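You operate a simulated robot arm through the tools that you are given. There is no shell and no other tool.

Carry out the task below with a simulated robot arm. There is one attempt and no reset: what you move stays moved.

Task
Empty the red bucket into the wooden tray and stir the rice till it stops steaming.
Fine: use the blue-grip paddle; put bucket and paddle back; then the blue clip goes on the tray's long side.

The check looks at the end state, three seconds after you hand in, the way a careful person would. Anything else that was tipped, shoved, dropped, spilled or broken makes it a failure.

Robot
A 6-joint arm with a two-finger gripper, fixed in place. Base frame: the origin is at the foot of the arm, x ahead of it, y to its left, z up; the work surface is at about z = 500. Readings come in mm, degrees, newtons and seconds.
Its first joint turns from -166.0 to 166.0 degrees. Payload 2.45 kg.
The tool frame sits at the grasp point between the pads (the TCP): z along the fingers, y along the line on which they close. The tips reach 20 mm beyond it. The gripper opens to 140 mm. The gripper's body begins 168 mm behind the TCP.
Orientation is told as [roll, pitch, yaw] about the base's x, y, z axes, in that order, counted from this pose: with the fingers straight down and closing along the base's y, the tool's x points along the base's -x, its y along +y and its z along -z.

Tools
- The arm moves only by the tool send_rows. Its argument "steps" is a list of rows, each a list of 3 entries, a list of its own where there are three numbers: the opening, from 0 (shut) to 1 (fully open), then the shift along the base's x, y, z in mm, then the turn, a rotation vector about the base's x, y, z in degrees. In form: [[jaw, [x, y, z], [rx, ry, rz]], ...]. A call has 1 to 20 rows; each row shifts and turns the commanded pose from where the row before left it. Rows are played at 5 a second. More than 50 mm and 8.6 degrees between two rows, or a gripper value outside its range, and nothing of the call is played. Where a pose cannot be reached the arm comes as near as it can. A force on the tool above 40 N (or 10 N above the force at the start of the call, whichever is more), or a blocked arm, ends the call early, and 0.2 s more pass. Each finger travels about 45 mm/s and halts on what it meets, pressing with about 20 N; the grip force reading is that of the motor and also rises with nothing between the fingers. The clock runs only during rows and for 0.2 s after the last one: add rows that do not move to give the fingers time. The reply holds the time, the measured pose of the TCP, the force on the tool along the base axes, the opening and the grip force, in the units named above and with some noise, with the torque about the TCP (base axes, N m) and any sound that the robot's microphone picked up, and new pictures: "pictures" is both (left out), scene, wrist or none.
- Cameras (640 x 400 px; columns grow to the right, rows downward): "scene" is fixed at [220.1, -499.3, 1293.6]; the picture's right is [0.55, -0.83, 0.00], its down [-0.36, -0.24, -0.90] and it looks along [0.75, 0.50, -0.44] (base axes); focal length 257 px, centre (320, 200). "wrist" rides on the gripper at [78, 11, -209] in the tool frame; the picture's right is [-0.14, 0.99, 0.00], its down [-0.92, -0.13, -0.37] and it looks along [-0.37, -0.05, 0.93] (tool axes); focal length 280 px, centre (320, 200). There is no depth. A picture from a camera that has moved, and an enlarged one, comes with that camera's place and axes in the base frame and with its lens.
- inspect(camera, box): a new picture of the part [left, top, right, bottom] of that camera's present view, enlarged. The clock stands still meanwhile.
- finish_job(): hands the job in; it is judged then, once.

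Nothing tells you positions but the pictures and the camera data. Unless the task says otherwise, let go and move clear before handing in.

The tools are called after ">>>" as a command line: name --argument value ..., lists and objects as JSON in quotes. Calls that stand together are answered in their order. send_rows: Moves the arm, as the interface text tells. Its arguments: {"type":"object","properties":{"steps":{"type":"array","items":{"type":"array"}},"pictures":{"type":"string","enum":["both","scene","wrist","none"]}},"required":["steps"]} The other tools are called the same way: inspect (camera, box) takes an enlarged picture of a part of a camera's view; finish_job () hands the job in.

At the start:

```text
time: 0.0
tcp_pos: [742.1, 140.7, 1286.6]
ee_rot: [-0.1, 0.0, -0.1]
force: [0.6, 0.3, 0.6]
moment: [-0.03, 0.02, -0.03]
opening: 139.9
grasp_force: 0.2
```

scene: 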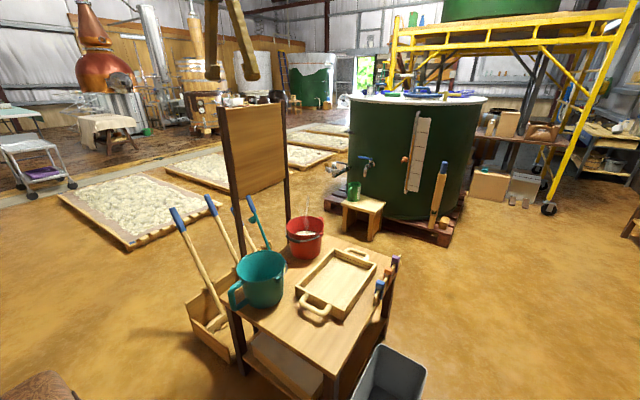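
wrist: 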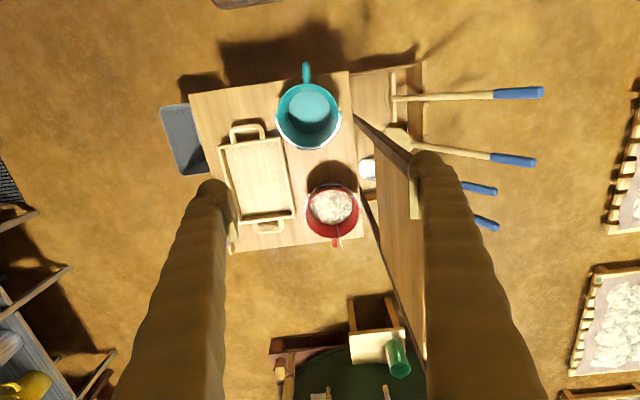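

I see a small table with a teal pitcher/bucket, a red bucket of steaming rice, a wooden tray, and some blue-tipped things at the table's right edge. I'll first look closer at each part before moving.

>>> inspect --camera "scene" --box '[220, 180, 420, 320]'

>>> inspect --camera "scene" --box '[340, 240, 420, 320]'

>>> inspect --camera "wrist" --box '[150, 60, 400, 260]'

>>> inspect --camera "scene" --box '[150, 180, 320, 380]'

```text
2.86 times, centred on (320, 250) of scene
camera zoom: at [220.1, -499.3, 1293.6], right [0.55, -0.83, 0.0], down [-0.36, -0.24, -0.9], along [0.75, 0.5, -0.44], focal length 733 px, centre (320, 57)
```

zoom: 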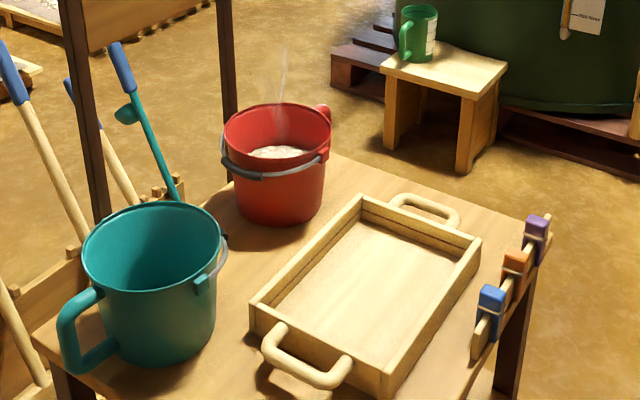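

```text
5.00 times, centred on (380, 280) of scene
camera zoom: at [220.1, -499.3, 1293.6], right [0.55, -0.83, 0.0], down [-0.36, -0.24, -0.9], along [0.75, 0.5, -0.44], focal length 1283 px, centre (20, -200)
```

zoom: 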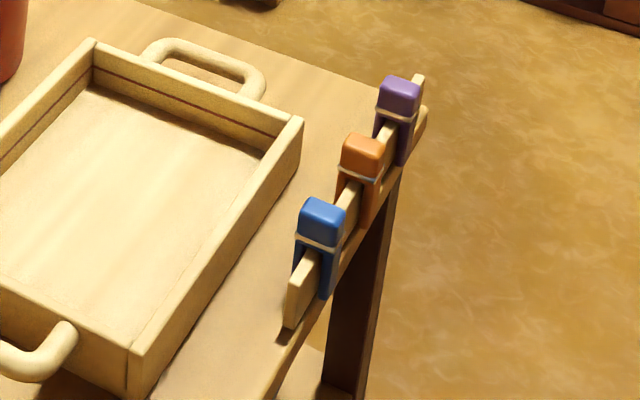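

```text
2.00 times, centred on (275, 160) of wrist
camera zoom: at [664.5, 151.3, 1494.8], right [0.14, 0.99, 0.0], down [0.92, -0.13, 0.37], along [0.37, -0.05, -0.93], focal length 561 px, centre (410, 280)
```

zoom: 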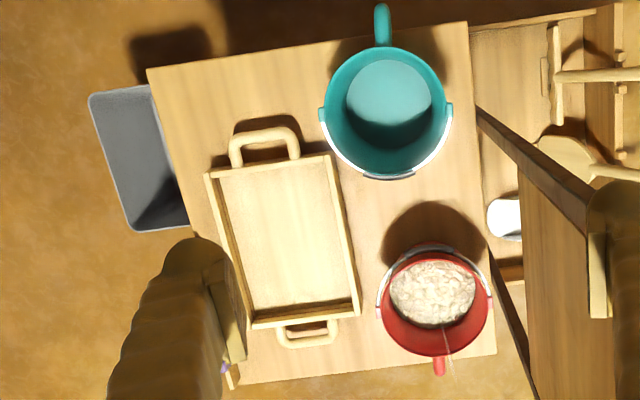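

```text
2.00 times, centred on (235, 280) of scene
camera zoom: at [220.1, -499.3, 1293.6], right [0.55, -0.83, 0.0], down [-0.36, -0.24, -0.9], along [0.75, 0.5, -0.44], focal length 513 px, centre (490, 40)
```

zoom: 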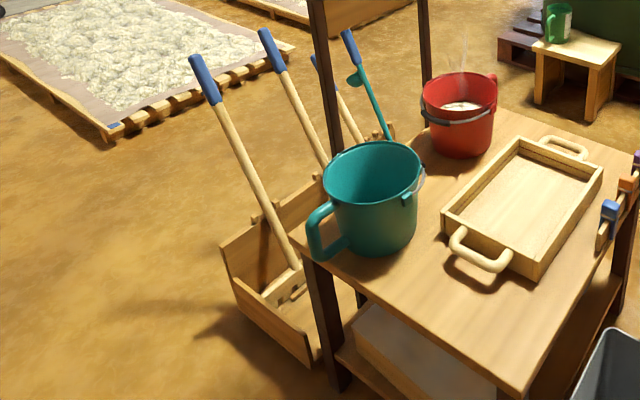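

I'm looking closer at the tool rack, the red bucket and the clip rail before I plan the moves.

>>> inspect --camera "wrist" --box '[350, 60, 560, 260]'

>>> inspect --camera "scene" --box '[270, 200, 340, 270]'

>>> inspect --camera "scene" --box '[160, 190, 290, 370]'

>>> inspect --camera "scene" --box '[200, 180, 300, 260]'

>>> inspect --camera "wrist" --box '[280, 160, 380, 260]'

```text
2.00 times, centred on (455, 160) of wrist
camera zoom: at [664.5, 151.3, 1494.8], right [0.14, 0.99, 0.0], down [0.92, -0.13, 0.37], along [0.37, -0.05, -0.93], focal length 561 px, centre (50, 280)
```

zoom: 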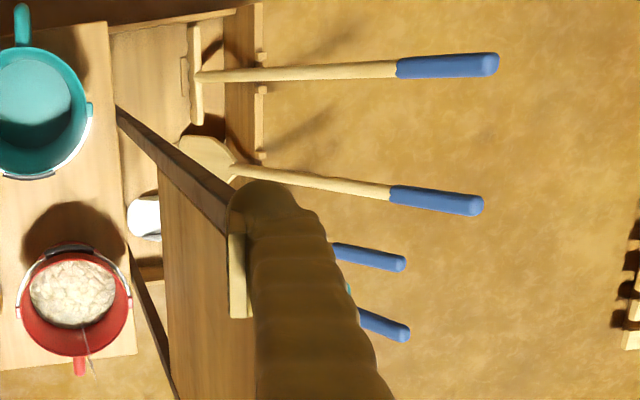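

```text
5.71 times, centred on (305, 235) of scene
camera zoom: at [220.1, -499.3, 1293.6], right [0.55, -0.83, 0.0], down [-0.36, -0.24, -0.9], along [0.75, 0.5, -0.44], focal length 1467 px, centre (406, 0)
```

zoom: 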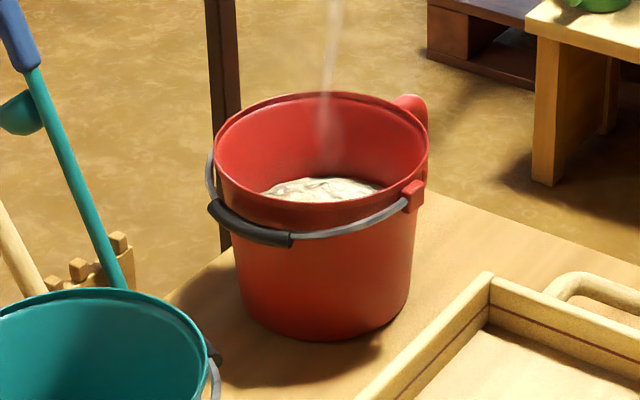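

```text
2.22 times, centred on (225, 280) of scene
camera zoom: at [220.1, -499.3, 1293.6], right [0.55, -0.83, 0.0], down [-0.36, -0.24, -0.9], along [0.75, 0.5, -0.44], focal length 570 px, centre (531, 22)
```

zoom: 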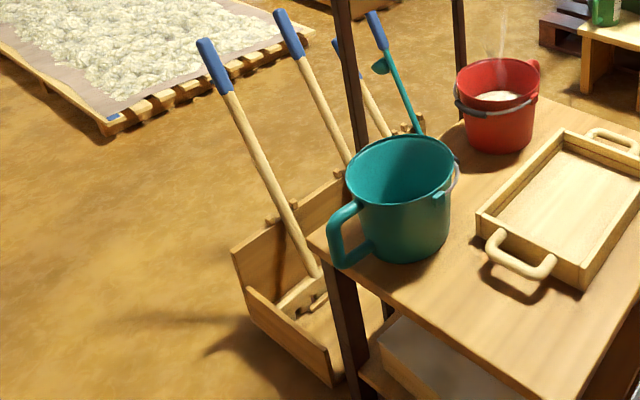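

```text
5.00 times, centred on (250, 220) of scene
camera zoom: at [220.1, -499.3, 1293.6], right [0.55, -0.83, 0.0], down [-0.36, -0.24, -0.9], along [0.75, 0.5, -0.44], focal length 1283 px, centre (670, 100)
```

zoom: 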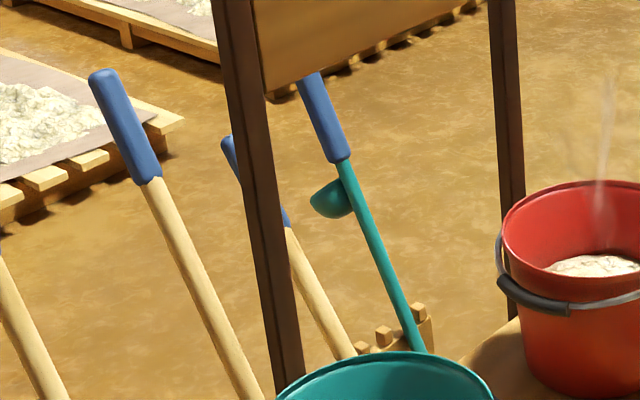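

```text
4.00 times, centred on (330, 210) of wrist
camera zoom: at [664.5, 151.3, 1494.8], right [0.14, 0.99, 0.0], down [0.92, -0.13, 0.37], along [0.37, -0.05, -0.93], focal length 1122 px, centre (280, 160)
```

zoom: 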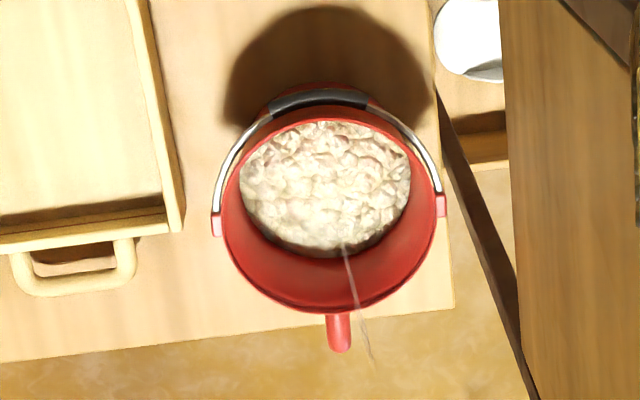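

The red bucket sits around (1045, 145) with its bail folded toward me and a D-handle on the far side. The tray spans about x 800–1093, y −210..3. The clips hang on a rail at the table's right edge, and the tools stand in a box to the left behind a framed board. I'll move a little lower for better views.

>>> send_rows --steps '[[1, [7, -8, -36], [0, 0, 0]], [1, [7, -8, -36], [0, 0, 0]], [1, [7, -8, -36], [0, 0, 0]], [1, [7, -8, -36], [0, 0, 0]], [1, [7, -8, -36], [0, 0, 0]], [1, [7, -8, -36], [0, 0, 0]], [1, [7, -8, -36], [0, 0, 0]], [1, [7, -8, -36], [0, 0, 0]]]' --pictures "both"

```text
time: 1.8
tcp_pos: [799.3, 75.0, 999.0]
ee_rot: [0.0, -0.2, 0.0]
force: [0.4, -0.2, 1.0]
moment: [-0.01, 0.01, -0.03]
opening: 140.0
grasp_force: 0.0
camera wrist: at [721.2, 85.9, 1207.0], right [0.14, 0.99, 0.0], down [0.92, -0.13, 0.37], along [0.37, -0.05, -0.93], focal length 280 px, centre (320, 200)
```

scene: 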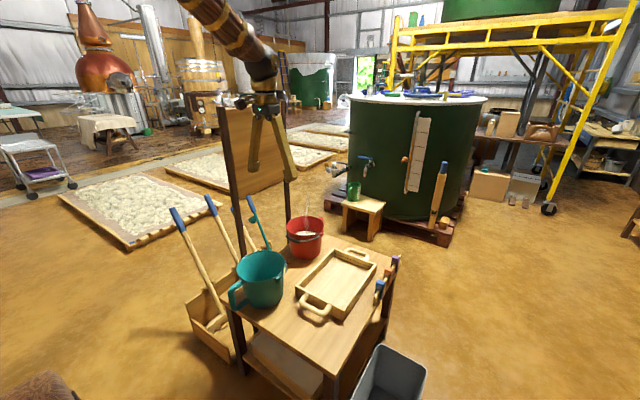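
wrist: 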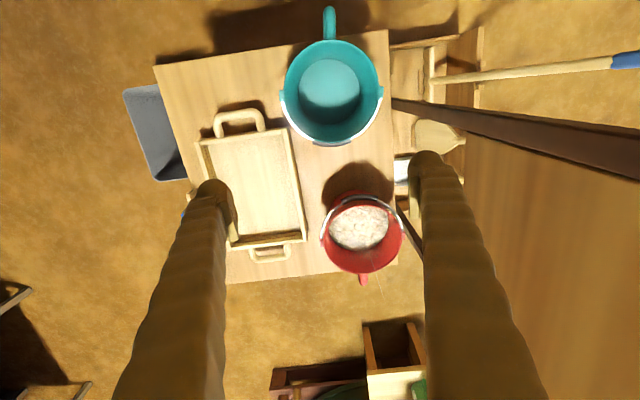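

I'm zooming in on the red bucket, the tray and the clip rail from here.

>>> inspect --camera "wrist" --box '[300, 170, 430, 300]'

>>> inspect --camera "wrist" --box '[170, 90, 320, 270]'

>>> inspect --camera "wrist" --box '[380, 20, 520, 200]'

```text
3.08 times, centred on (365, 235) of wrist
camera zoom: at [721.2, 85.9, 1207.0], right [0.14, 0.99, 0.0], down [0.92, -0.13, 0.37], along [0.37, -0.05, -0.93], focal length 863 px, centre (182, 92)
```

zoom: 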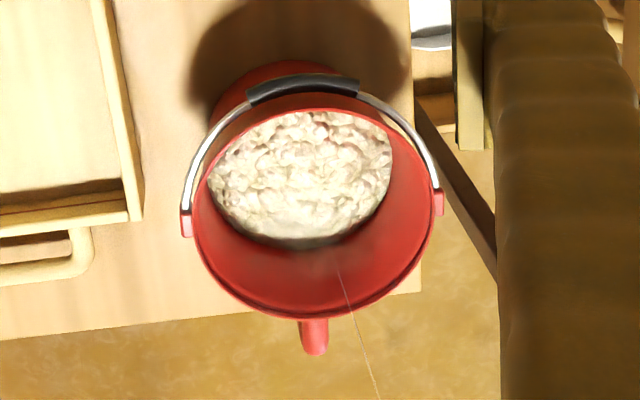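

```text
2.22 times, centred on (245, 180) of wrist
camera zoom: at [721.2, 85.9, 1207.0], right [0.14, 0.99, 0.0], down [0.92, -0.13, 0.37], along [0.37, -0.05, -0.93], focal length 623 px, centre (487, 244)
```

zoom: 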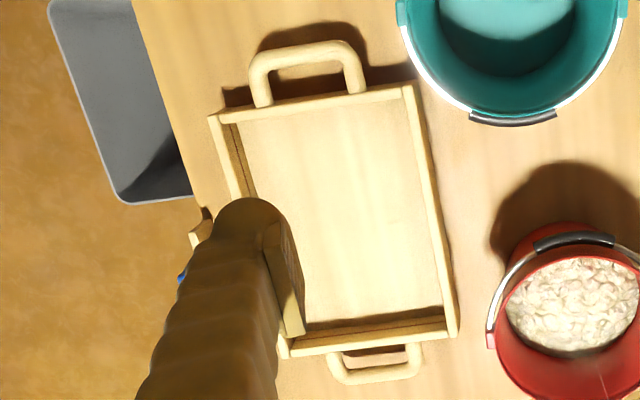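

```text
2.22 times, centred on (450, 110) of wrist
camera zoom: at [721.2, 85.9, 1207.0], right [0.14, 0.99, 0.0], down [0.92, -0.13, 0.37], along [0.37, -0.05, -0.93], focal length 623 px, centre (31, 400)
```

zoom: 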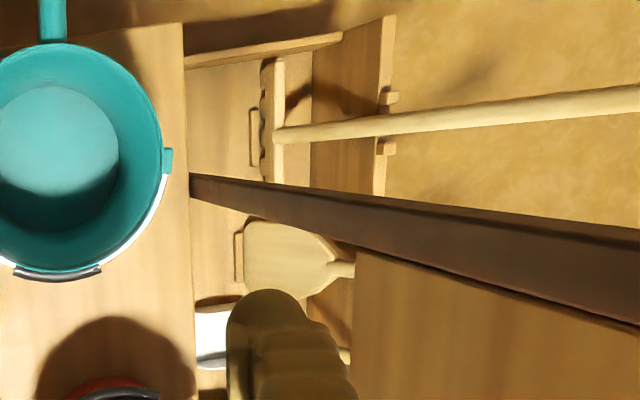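

The tools in the rack are, in order: a rake, the paddle (second), a white-bladed shovel and a teal ladle. I'm checking the arm's build and the frame clearance before choosing a bucket grasp.

>>> inspect --camera "scene" --box '[170, 0, 330, 200]'

>>> inspect --camera "scene" --box '[280, 205, 330, 265]'

>>> inspect --camera "scene" --box '[220, 240, 300, 320]'

```text
2.00 times, centred on (250, 100) of scene
camera zoom: at [220.1, -499.3, 1293.6], right [0.55, -0.83, 0.0], down [-0.36, -0.24, -0.9], along [0.75, 0.5, -0.44], focal length 513 px, centre (460, 400)
```

zoom: 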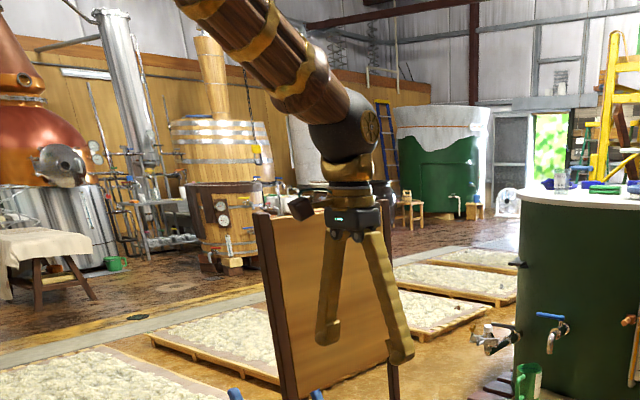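

```text
6.67 times, centred on (305, 235) of scene
camera zoom: at [220.1, -499.3, 1293.6], right [0.55, -0.83, 0.0], down [-0.36, -0.24, -0.9], along [0.75, 0.5, -0.44], focal length 1711 px, centre (420, -33)
```

zoom: 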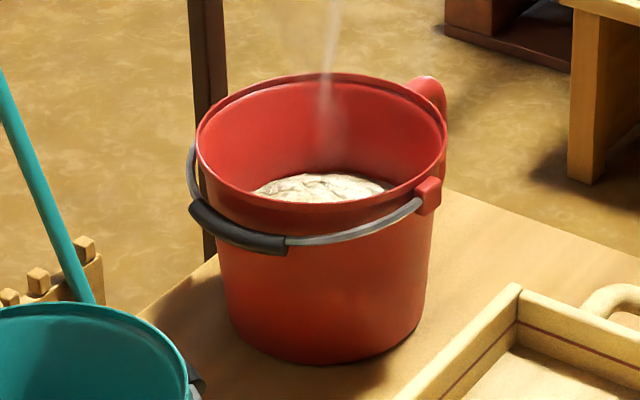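

```text
5.00 times, centred on (260, 280) of scene
camera zoom: at [220.1, -499.3, 1293.6], right [0.55, -0.83, 0.0], down [-0.36, -0.24, -0.9], along [0.75, 0.5, -0.44], focal length 1283 px, centre (620, -200)
```

zoom: 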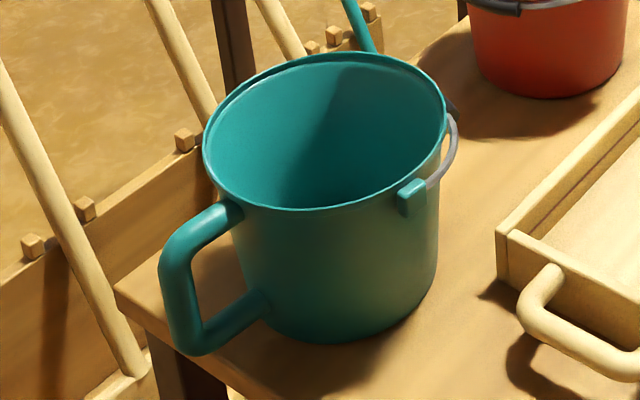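

I've settled on an inside grip for the bucket: lean the tool outward about 25° to reach it, lower the fingers into the mouth, and open them against the ±y walls. First I'll hover above the mouth with the tool leaned to refine its position.

>>> send_rows --steps '[[0.8, [27, 7, -25], [0, -3.125, 0]], [0.75, [27, 7, -25], [0, -3.125, 0]], [0.7, [27, 7, -25], [0, -3.125, 0]], [0.7, [27, 7, -25], [0, -3.125, 0]], [0.7, [27, 7, -25], [0, -3.125, 0]], [0.7, [27, 7, -25], [0, -3.125, 0]], [0.7, [27, 7, -25], [0, -3.125, 0]], [0.7, [27, 7, -25], [0, -3.125, 0]], [0.7, [0, 0, 0], [0, 0, 0]]]' --pictures "both"

```text
time: 3.8
tcp_pos: [1013.3, 131.0, 797.2]
ee_rot: [0.0, -25.1, 0.1]
force: [-0.4, 0.5, 1.0]
moment: [0.05, 0.03, -0.02]
opening: 98.1
grasp_force: 0.1
camera wrist: at [856.0, 142.5, 952.2], right [0.12, 0.99, 0.06], down [0.68, -0.13, 0.72], along [0.72, -0.05, -0.69], focal length 280 px, centre (320, 200)
```

scene: 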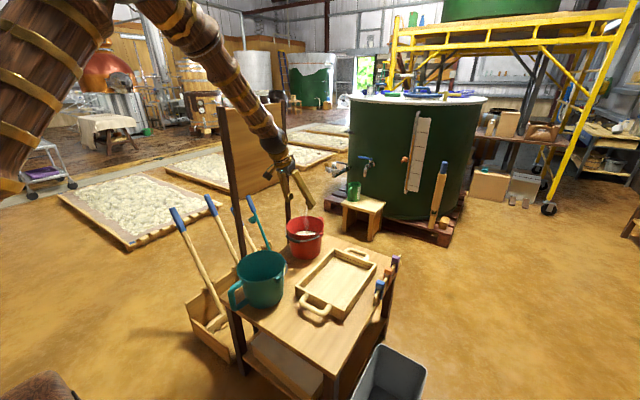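
wrist: 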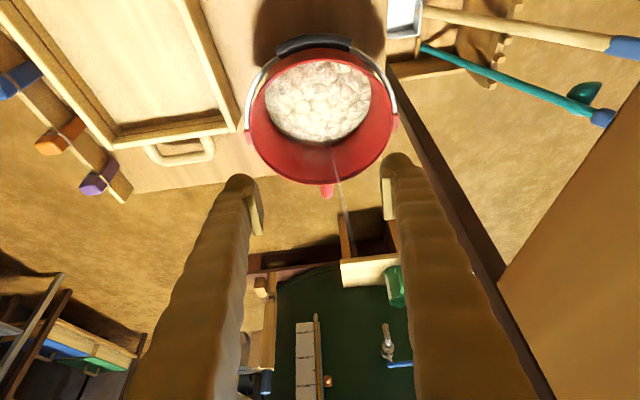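

I'm measuring the bucket from this closer view.

>>> inspect --camera "wrist" --box '[220, 20, 420, 210]'

>>> inspect --camera "wrist" --box '[0, 30, 160, 220]'

>>> inspect --camera "scene" --box '[230, 120, 350, 270]'

```text
2.11 times, centred on (320, 115) of wrist
camera zoom: at [856.0, 142.5, 952.2], right [0.12, 0.99, 0.06], down [0.68, -0.13, 0.72], along [0.72, -0.05, -0.69], focal length 590 px, centre (320, 379)
```

zoom: 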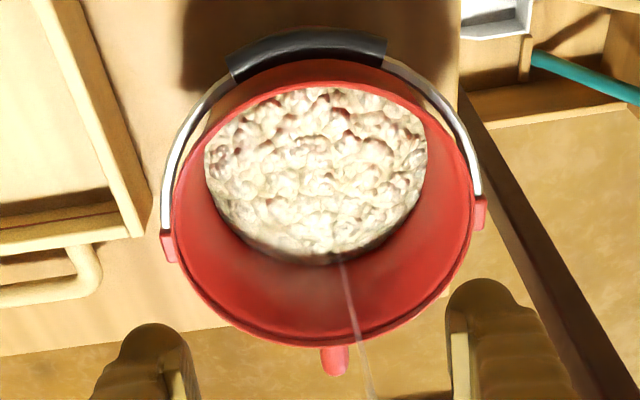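

```text
2.11 times, centred on (80, 125) of wrist
camera zoom: at [856.0, 142.5, 952.2], right [0.12, 0.99, 0.06], down [0.68, -0.13, 0.72], along [0.72, -0.05, -0.69], focal length 590 px, centre (825, 358)
```

zoom: 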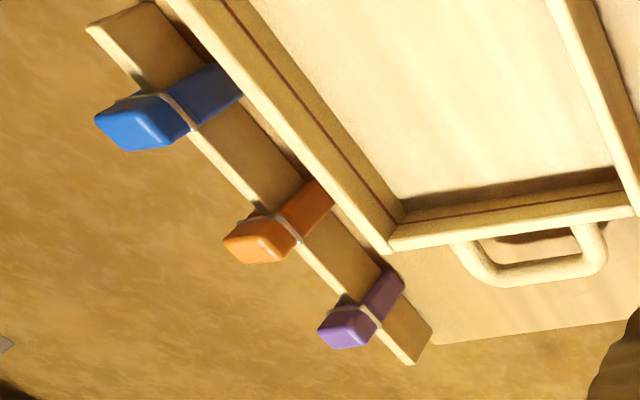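

```text
2.67 times, centred on (290, 195) of scene
camera zoom: at [220.1, -499.3, 1293.6], right [0.55, -0.83, 0.0], down [-0.36, -0.24, -0.9], along [0.75, 0.5, -0.44], focal length 684 px, centre (400, 213)
```

zoom: 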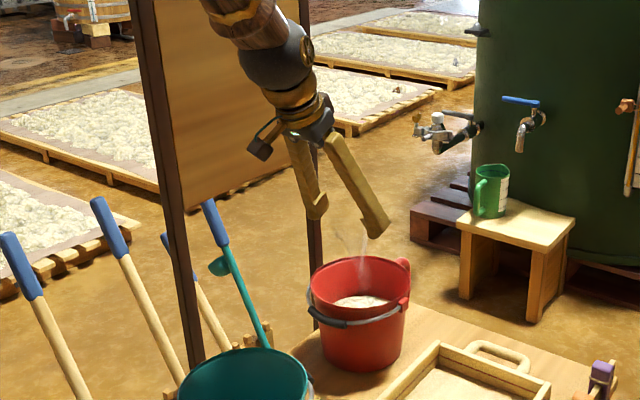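

The bucket axis is at about (1061, 138), rim z≈643 and rice level ≈565. I'll move directly over the mouth with the fingers partly closed and check the alignment.

>>> send_rows --steps '[[0.6, [11, 1.75, -24], [0, 0, 0]], [0.6, [11, 1.75, -24], [0, 0, 0]], [0.6, [11, 1.75, -24], [0, 0, 0]], [0.6, [11, 1.75, -23], [0, 0, 0]], [0.6, [0, 0, 0], [0, 0, 0]]]' --pictures "both"

>>> inspect --camera "wrist" --box '[200, 0, 440, 240]'

>>> inspect --camera "scene" --box '[260, 150, 360, 270]'

```text
time: 5.0
tcp_pos: [1057.5, 138.1, 704.3]
ee_rot: [0.0, -25.0, 0.0]
force: [-0.1, -0.2, 0.4]
moment: [0.03, -0.01, -0.01]
opening: 84.2
grasp_force: 0.1
camera wrist: at [899.8, 150.2, 859.6], right [0.13, 0.99, 0.06], down [0.68, -0.13, 0.72], along [0.72, -0.05, -0.69], focal length 280 px, centre (320, 200)
```

scene: 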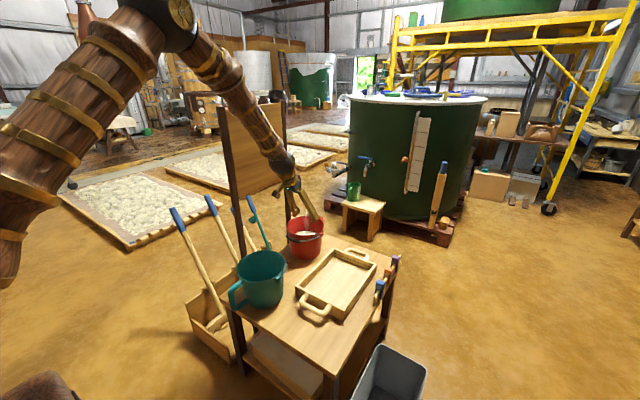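
wrist: 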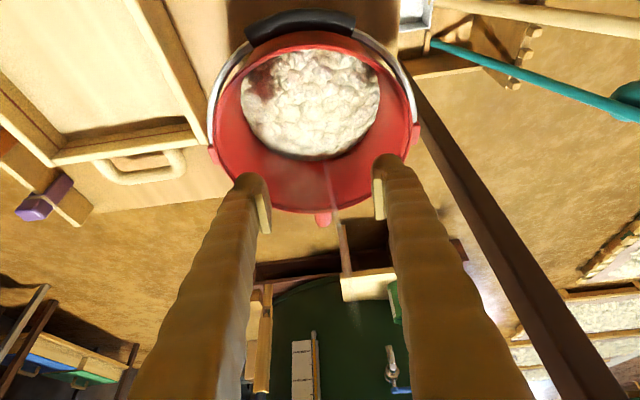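

```text
1.67 times, centred on (320, 120) of wrist
camera zoom: at [899.8, 150.2, 859.6], right [0.13, 0.99, 0.06], down [0.68, -0.13, 0.72], along [0.72, -0.05, -0.69], focal length 467 px, centre (320, 333)
```

zoom: 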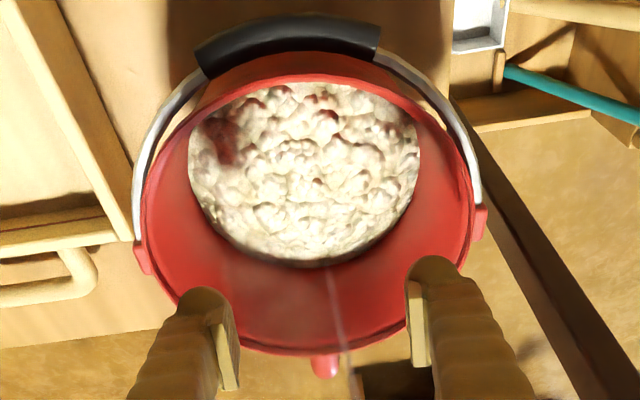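

```text
3.33 times, centred on (310, 210) of scene
camera zoom: at [220.1, -499.3, 1293.6], right [0.55, -0.83, 0.0], down [-0.36, -0.24, -0.9], along [0.75, 0.5, -0.44], focal length 856 px, centre (353, 167)
```

zoom: 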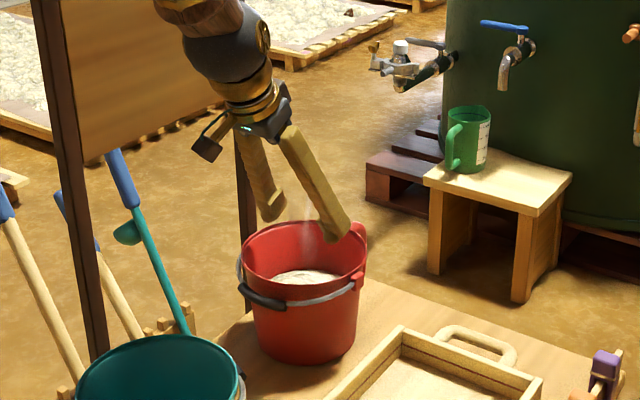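

The mouth centre agrees at about (1060, 138), so I'm descending straight into the bucket, stopping above the rice.

>>> send_rows --steps '[[0.6, [0, 0, -21], [0, 0, 0]], [0.6, [0, 0, -21], [0, 0, 0]], [0.6, [0, 0, -21], [0, 0, 0]], [0.6, [0, 0, -21], [0, 0, 0]], [0.6, [0, 0, -18], [0, 0, 0]], [0.6, [0, 0, 0], [0, 0, 0]]]' --pictures "both"

>>> inspect --camera "wrist" --box '[200, 0, 440, 240]'

>>> inspect --camera "scene" --box '[270, 170, 350, 270]'

```text
time: 6.4
tcp_pos: [1057.6, 138.0, 603.5]
ee_rot: [0.0, -25.0, 0.0]
force: [-0.2, 0.4, -0.6]
moment: [-0.02, 0.05, 0.0]
opening: 83.9
grasp_force: 0.0
camera wrist: at [899.0, 150.3, 758.4], right [0.13, 0.99, 0.06], down [0.68, -0.13, 0.72], along [0.72, -0.05, -0.69], focal length 280 px, centre (320, 200)
```

scene: 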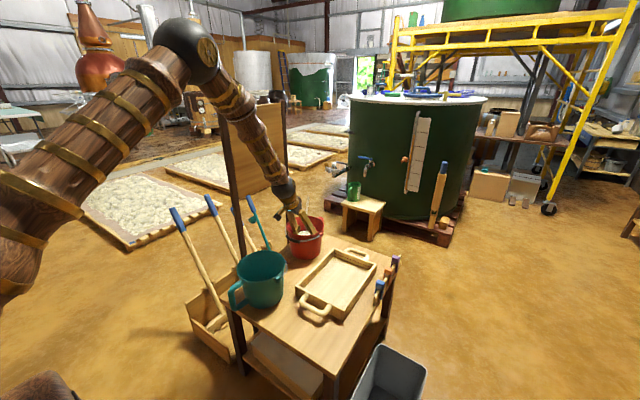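
wrist: 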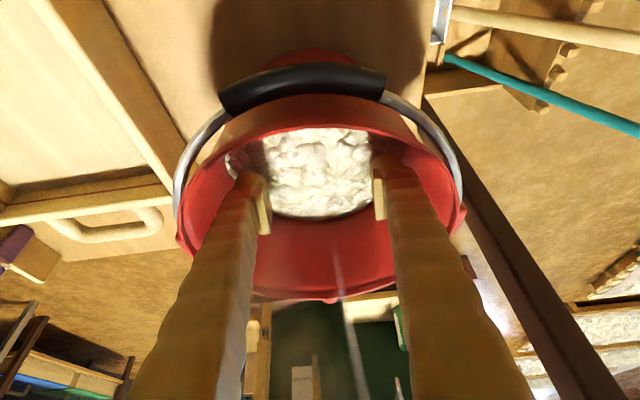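

```text
1.67 times, centred on (320, 120) of wrist
camera zoom: at [899.0, 150.3, 758.4], right [0.13, 0.99, 0.06], down [0.68, -0.13, 0.72], along [0.72, -0.05, -0.69], focal length 467 px, centre (320, 333)
```

zoom: 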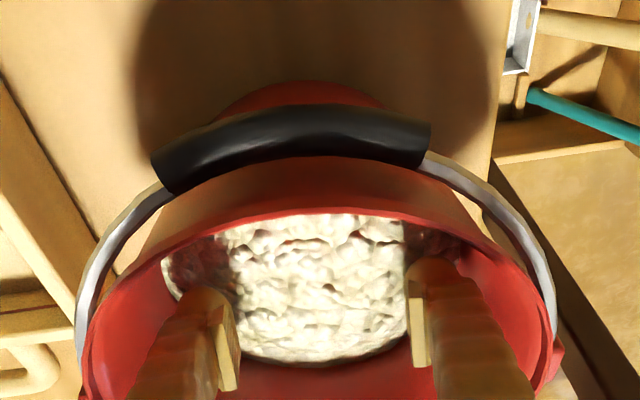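

```text
4.00 times, centred on (310, 220) of scene
camera zoom: at [220.1, -499.3, 1293.6], right [0.55, -0.83, 0.0], down [-0.36, -0.24, -0.9], along [0.75, 0.5, -0.44], focal length 1027 px, centre (360, 120)
```

zoom: 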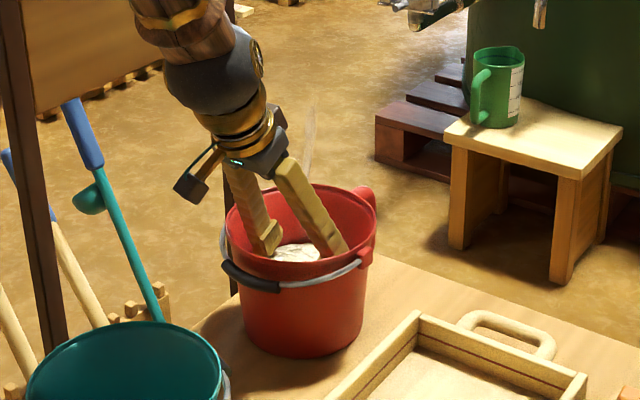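

The fingers are inside with no contact. Now I open them slowly against the inside walls and read the grip.

>>> send_rows --steps '[[0.8, [0, 0, 0], [0, 0, 0]], [0.85, [0, 0, 0], [0, 0, 0]], [0.9, [0, 0, 0], [0, 0, 0]], [0.95, [0, 0, 0], [0, 0, 0]], [1, [0, 0, 0], [0, 0, 0]], [1, [0, 0, 0], [0, 0, 0]]]' --pictures "both"

>>> inspect --camera "wrist" --box '[160, 0, 480, 240]'

>>> inspect --camera "scene" --box '[270, 170, 350, 270]'

```text
time: 7.8
tcp_pos: [1057.5, 137.4, 602.9]
ee_rot: [0.1, -25.0, 0.0]
force: [-3.5, -3.1, -0.3]
moment: [0.06, -0.02, -0.02]
opening: 96.0
grasp_force: 0.0
camera wrist: at [898.8, 150.4, 758.5], right [0.13, 0.99, 0.06], down [0.68, -0.13, 0.72], along [0.72, -0.05, -0.69], focal length 280 px, centre (320, 200)
```

scene: 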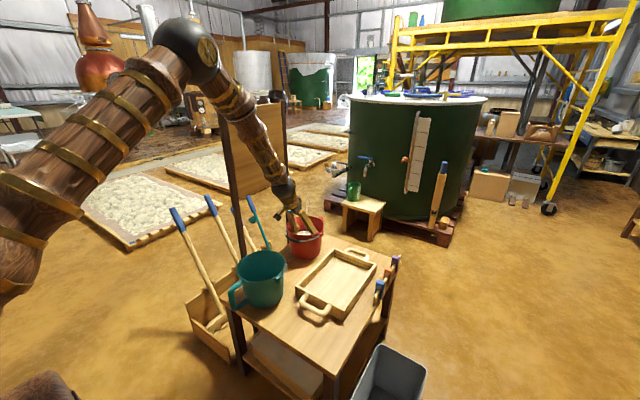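
wrist: 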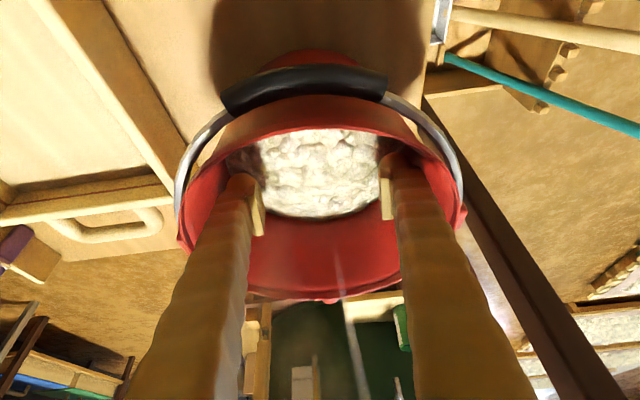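

```text
1.67 times, centred on (320, 120) of wrist
camera zoom: at [898.8, 150.4, 758.5], right [0.13, 0.99, 0.06], down [0.68, -0.13, 0.72], along [0.72, -0.05, -0.69], focal length 467 px, centre (320, 333)
```

zoom: 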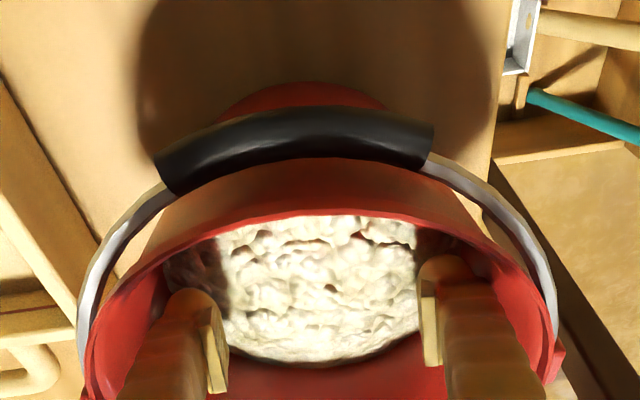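

```text
4.00 times, centred on (310, 220) of scene
camera zoom: at [220.1, -499.3, 1293.6], right [0.55, -0.83, 0.0], down [-0.36, -0.24, -0.9], along [0.75, 0.5, -0.44], focal length 1027 px, centre (360, 120)
```

zoom: 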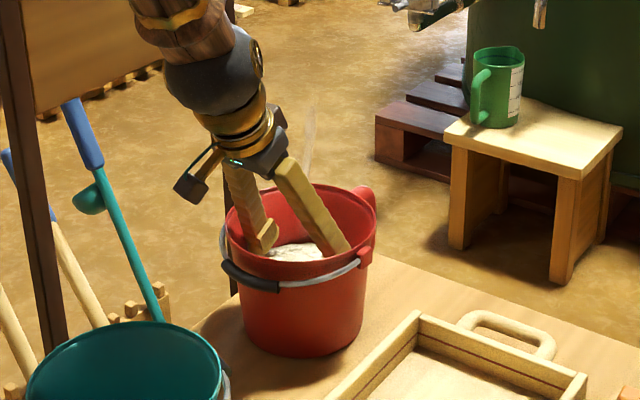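

The fingers halted at 96 mm, so they're touching the walls. I'll test-lift a few millimetres to see whether the bucket follows.

>>> send_rows --steps '[[1, [0, 0, 2], [0, 0, 0]], [1, [0, 0, 2], [0, 0, 0]], [1, [0, 0, 2], [0, 0, 0]], [1, [0, 0, 0], [0, 0, 0]]]' --pictures "both"

>>> inspect --camera "scene" --box '[270, 170, 350, 270]'

```text
time: 8.8
tcp_pos: [1058.2, 137.5, 608.5]
ee_rot: [0.0, -25.0, 0.0]
force: [-0.8, -1.6, -4.8]
moment: [-0.45, -0.07, -0.15]
opening: 99.1
grasp_force: 0.0
camera wrist: at [899.9, 150.7, 764.0], right [0.13, 0.99, 0.06], down [0.68, -0.13, 0.72], along [0.72, -0.05, -0.69], focal length 280 px, centre (320, 200)
```

scene: 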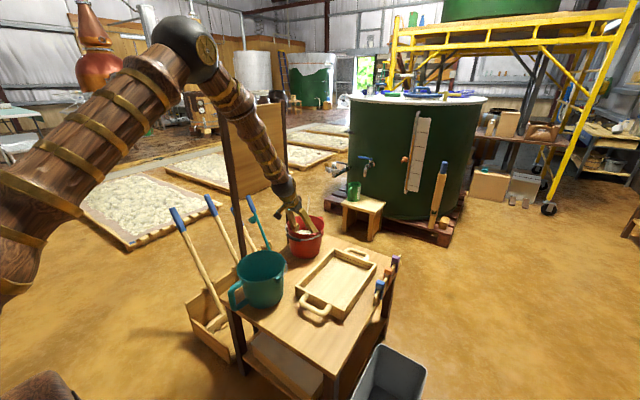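
wrist: 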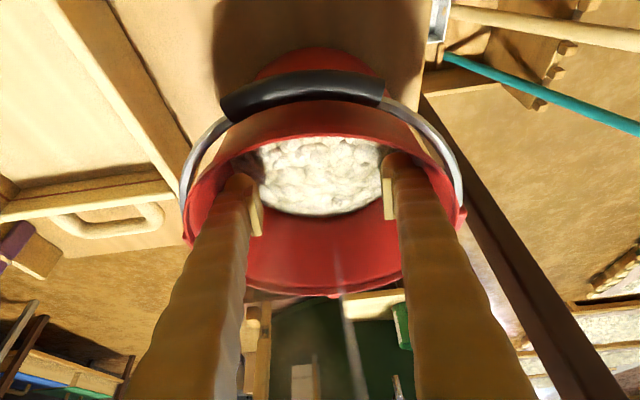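

```text
4.00 times, centred on (310, 220) of scene
camera zoom: at [220.1, -499.3, 1293.6], right [0.55, -0.83, 0.0], down [-0.36, -0.24, -0.9], along [0.75, 0.5, -0.44], focal length 1027 px, centre (360, 120)
```

zoom: 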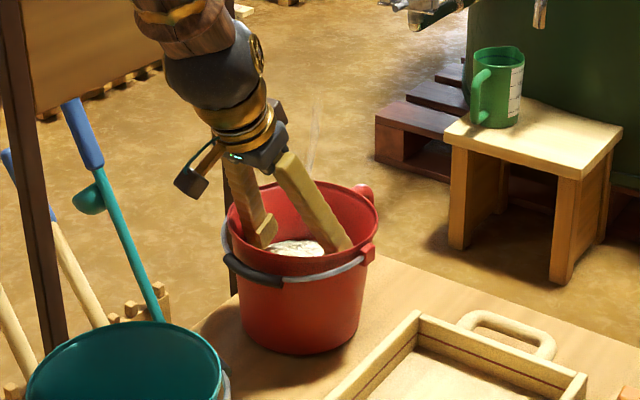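

The bucket only tipped slightly, with the load on one finger, so the contact isn't centred. I'll set it back down, release, and check that it stands where it was.

>>> send_rows --steps '[[1, [0, 0, -3], [0, 0, 0]], [1, [0, 0, -3], [0, 0, 0]], [0.6, [0, 0, 0], [0, 0, 0]], [0.6, [0, 0, 0], [0, 0, 0]], [0.6, [0, 0, 0], [0, 0, 0]]]' --pictures "both"

>>> inspect --camera "scene" --box '[270, 170, 350, 270]'

>>> inspect --camera "wrist" --box '[160, 40, 480, 300]'

```text
time: 10.0
tcp_pos: [1057.5, 139.2, 602.7]
ee_rot: [0.0, -25.0, 0.0]
force: [-0.2, -0.5, 0.7]
moment: [-0.02, -0.03, -0.05]
opening: 84.2
grasp_force: 0.0
camera wrist: at [899.6, 150.9, 757.7], right [0.13, 0.99, 0.06], down [0.68, -0.13, 0.72], along [0.72, -0.05, -0.69], focal length 280 px, centre (320, 200)
```

scene: 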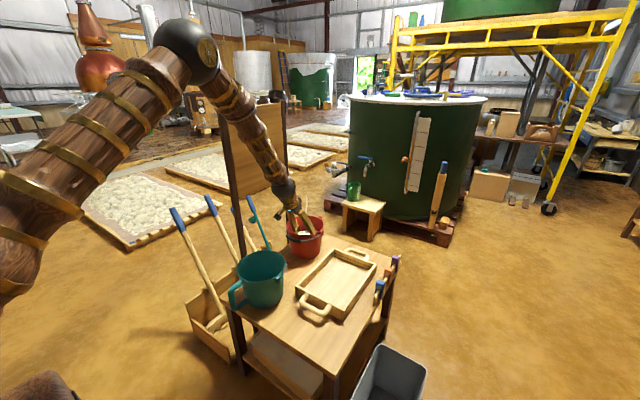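
wrist: 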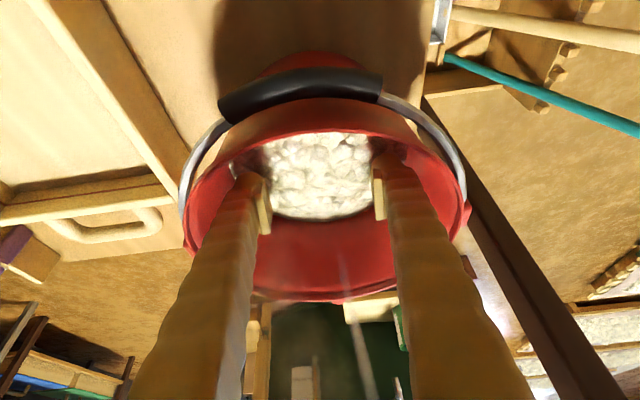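

```text
4.00 times, centred on (310, 220) of scene
camera zoom: at [220.1, -499.3, 1293.6], right [0.55, -0.83, 0.0], down [-0.36, -0.24, -0.9], along [0.75, 0.5, -0.44], focal length 1027 px, centre (360, 120)
```

zoom: 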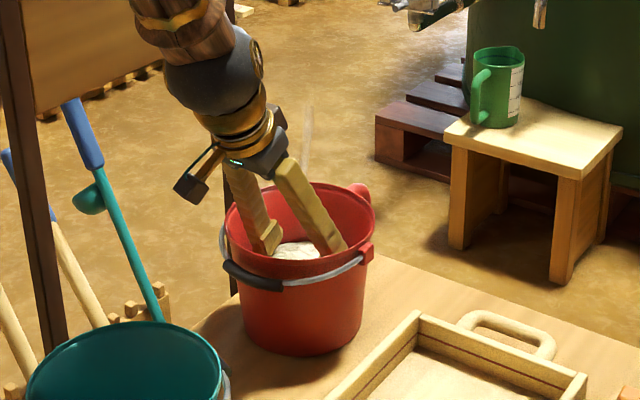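

```text
1.54 times, centred on (320, 170) of wrist
camera zoom: at [899.6, 150.9, 757.7], right [0.13, 0.99, 0.06], down [0.68, -0.13, 0.72], along [0.72, -0.05, -0.69], focal length 431 px, centre (320, 246)
```

zoom: 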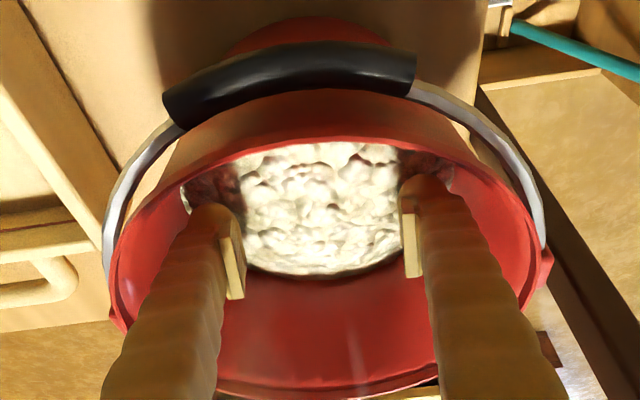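

The bucket is standing again, shifted a few millimetres to about (1064, 140). I'll recentre and try the inside grip once more with a smaller lean, watching the moment reading.

>>> send_rows --steps '[[0.6, [4, 0.5, 0], [0, 3, 0]], [0.6, [4, 0.5, 0], [0, 3, 0]], [0.6, [2, 0, 0], [0, 3, 0]], [0.75, [0, 0, 0], [0, 0, 0]], [1, [0, 0, 0], [0, 0, 0]], [1, [0, 0, 0], [0, 0, 0]], [1, [0, 0, 0], [0, 0, 0]], [1, [0, 0, 0], [0, 0, 0]]]' --pictures "wrist"

>>> send_rows --steps '[[1, [0, 0, 2], [0, 0, 0]], [1, [0, 0, 2], [0, 0, 0]], [1, [0, 0, 0], [0, 0, 0]]]' --pictures "both"

```text
time: 11.8
tcp_pos: [1068.4, 140.4, 601.9]
ee_rot: [-0.1, -15.8, 0.0]
force: [-4.4, 0.6, 0.0]
moment: [-0.04, -0.01, -0.05]
opening: 85.0
grasp_force: 0.1
camera wrist: at [935.9, 151.8, 780.3], right [0.13, 0.99, 0.04], down [0.78, -0.13, 0.61], along [0.61, -0.05, -0.79], focal length 280 px, centre (320, 200)
```

wrist: 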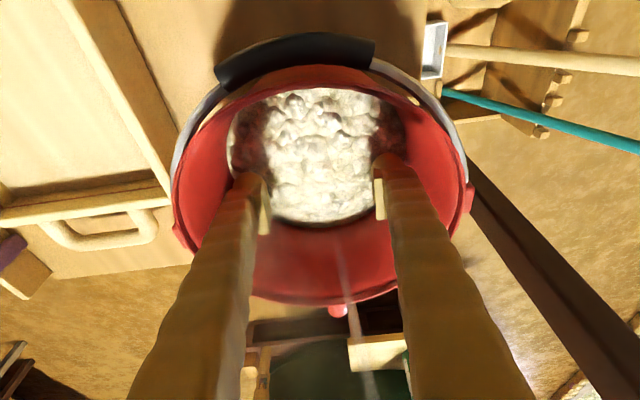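

```text
time: 12.6
tcp_pos: [1067.5, 138.7, 605.8]
ee_rot: [0.0, -16.1, 0.0]
force: [-3.2, -1.0, -2.4]
moment: [-0.01, 0.01, -0.05]
opening: 95.7
grasp_force: 0.1
camera wrist: at [936.2, 151.5, 784.3], right [0.13, 0.99, 0.04], down [0.78, -0.13, 0.61], along [0.61, -0.05, -0.79], focal length 280 px, centre (320, 200)
```

scene: 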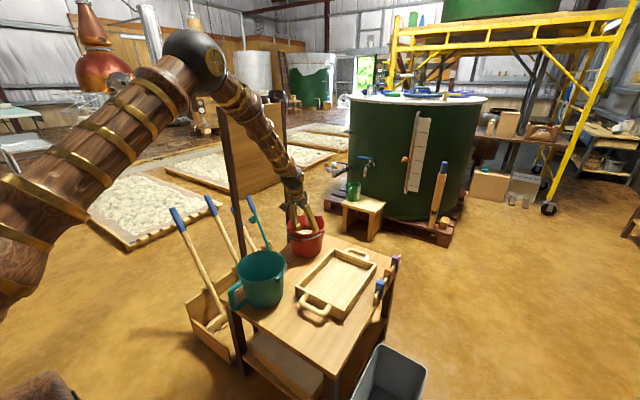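
wrist: 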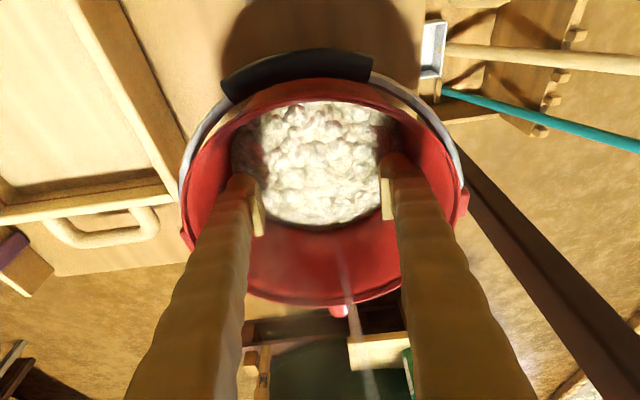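

The sideways force shows the fingers touch the +x part of the wall, pushing the bucket away. I'll set it down, back off toward me by about 15 mm, and re-open to look for a balanced contact.

>>> send_rows --steps '[[1, [0, 0, -2], [0, 0, 0]], [1, [0, 0, -2], [0, 0, 0]], [0.55, [0, 0, 0], [0, 0, 0]], [0.55, [0, 0, 0], [0, 0, 0]], [0.55, [0, 0, 0], [0, 0, 0]]]' --pictures "wrist"

>>> inspect --camera "wrist" --box '[160, 0, 480, 330]'

>>> inspect --camera "scene" --box '[270, 170, 350, 270]'

```text
time: 13.2
tcp_pos: [1069.5, 140.4, 606.6]
ee_rot: [0.0, -16.1, -0.1]
force: [-8.6, -0.3, 7.9]
moment: [-0.03, -0.16, -0.01]
opening: 96.8
grasp_force: 0.1
stopped in row 2: the force on the tool passed its limit at 44 N (the readings are from after the stop); the commanded pose is now the measured one
camera wrist: at [936.7, 151.9, 783.6], right [0.13, 0.99, 0.04], down [0.78, -0.13, 0.61], along [0.61, -0.05, -0.79], focal length 280 px, centre (320, 200)
```

wrist: 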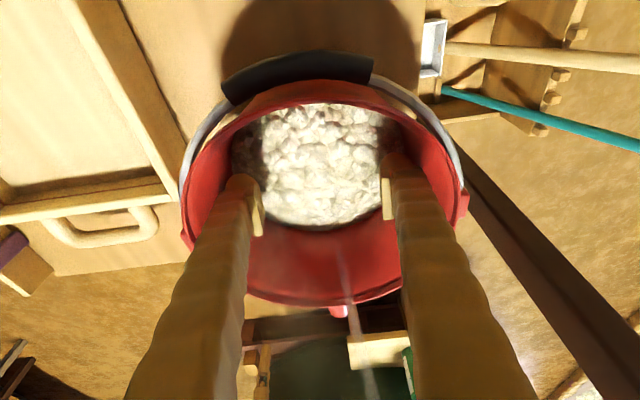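

```text
1.21 times, centred on (320, 165) of wrist
camera zoom: at [936.7, 151.9, 783.6], right [0.13, 0.99, 0.04], down [0.78, -0.13, 0.61], along [0.61, -0.05, -0.79], focal length 340 px, centre (320, 242)
```

zoom: 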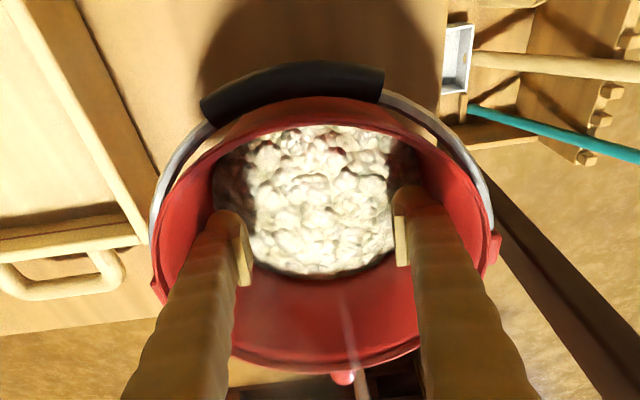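

```text
4.00 times, centred on (310, 220) of scene
camera zoom: at [220.1, -499.3, 1293.6], right [0.55, -0.83, 0.0], down [-0.36, -0.24, -0.9], along [0.75, 0.5, -0.44], focal length 1027 px, centre (360, 120)
```

zoom: 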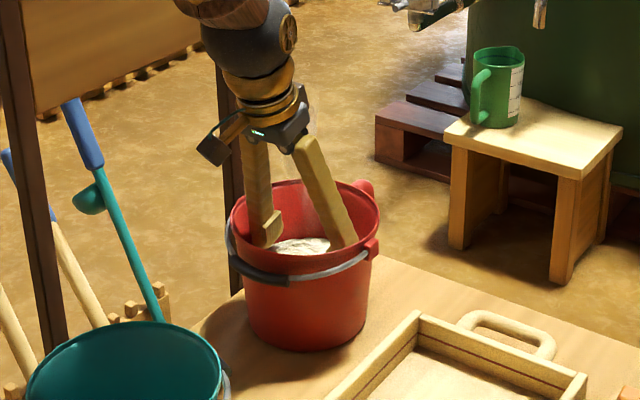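

The grip wedged while pressing down, so I'll close the fingers first to release it and then look again.

>>> send_rows --steps '[[0.55, [0, 0, 0], [0, 0, 0]], [0.55, [0, 0, 0], [0, 0, 0]], [0.55, [0, 0, 0], [0, 0, 0]], [0.55, [0, 0, 0], [0, 0, 0]]]' --pictures "wrist"

>>> inspect --camera "wrist" --box '[160, 0, 480, 330]'

>>> inspect --camera "scene" --box '[270, 170, 350, 270]'

```text
time: 14.2
tcp_pos: [1068.8, 139.6, 604.8]
ee_rot: [0.1, -16.0, 0.0]
force: [0.7, 1.0, 0.8]
moment: [0.0, -0.03, -0.03]
opening: 77.3
grasp_force: 0.2
camera wrist: at [936.8, 151.9, 783.1], right [0.13, 0.99, 0.04], down [0.78, -0.13, 0.61], along [0.61, -0.05, -0.79], focal length 280 px, centre (320, 200)
```

wrist: 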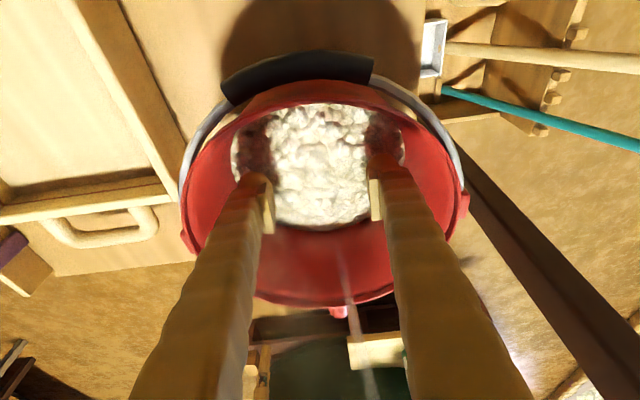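

```text
1.21 times, centred on (320, 165) of wrist
camera zoom: at [936.8, 151.9, 783.1], right [0.13, 0.99, 0.04], down [0.78, -0.13, 0.61], along [0.61, -0.05, -0.79], focal length 340 px, centre (320, 242)
```

zoom: 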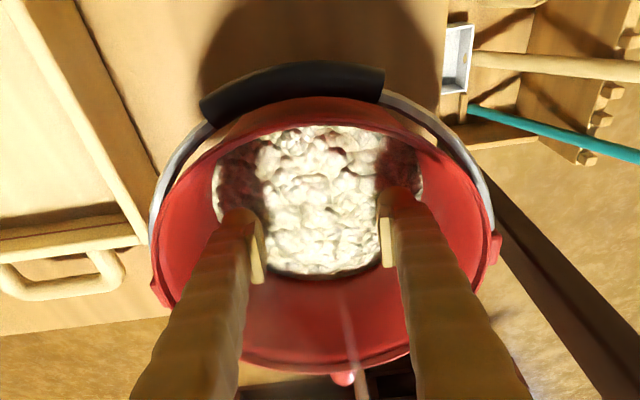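

```text
4.00 times, centred on (310, 220) of scene
camera zoom: at [220.1, -499.3, 1293.6], right [0.55, -0.83, 0.0], down [-0.36, -0.24, -0.9], along [0.75, 0.5, -0.44], focal length 1027 px, centre (360, 120)
```

zoom: 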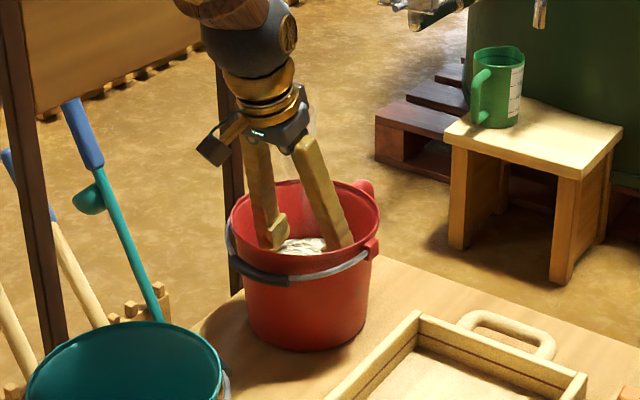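

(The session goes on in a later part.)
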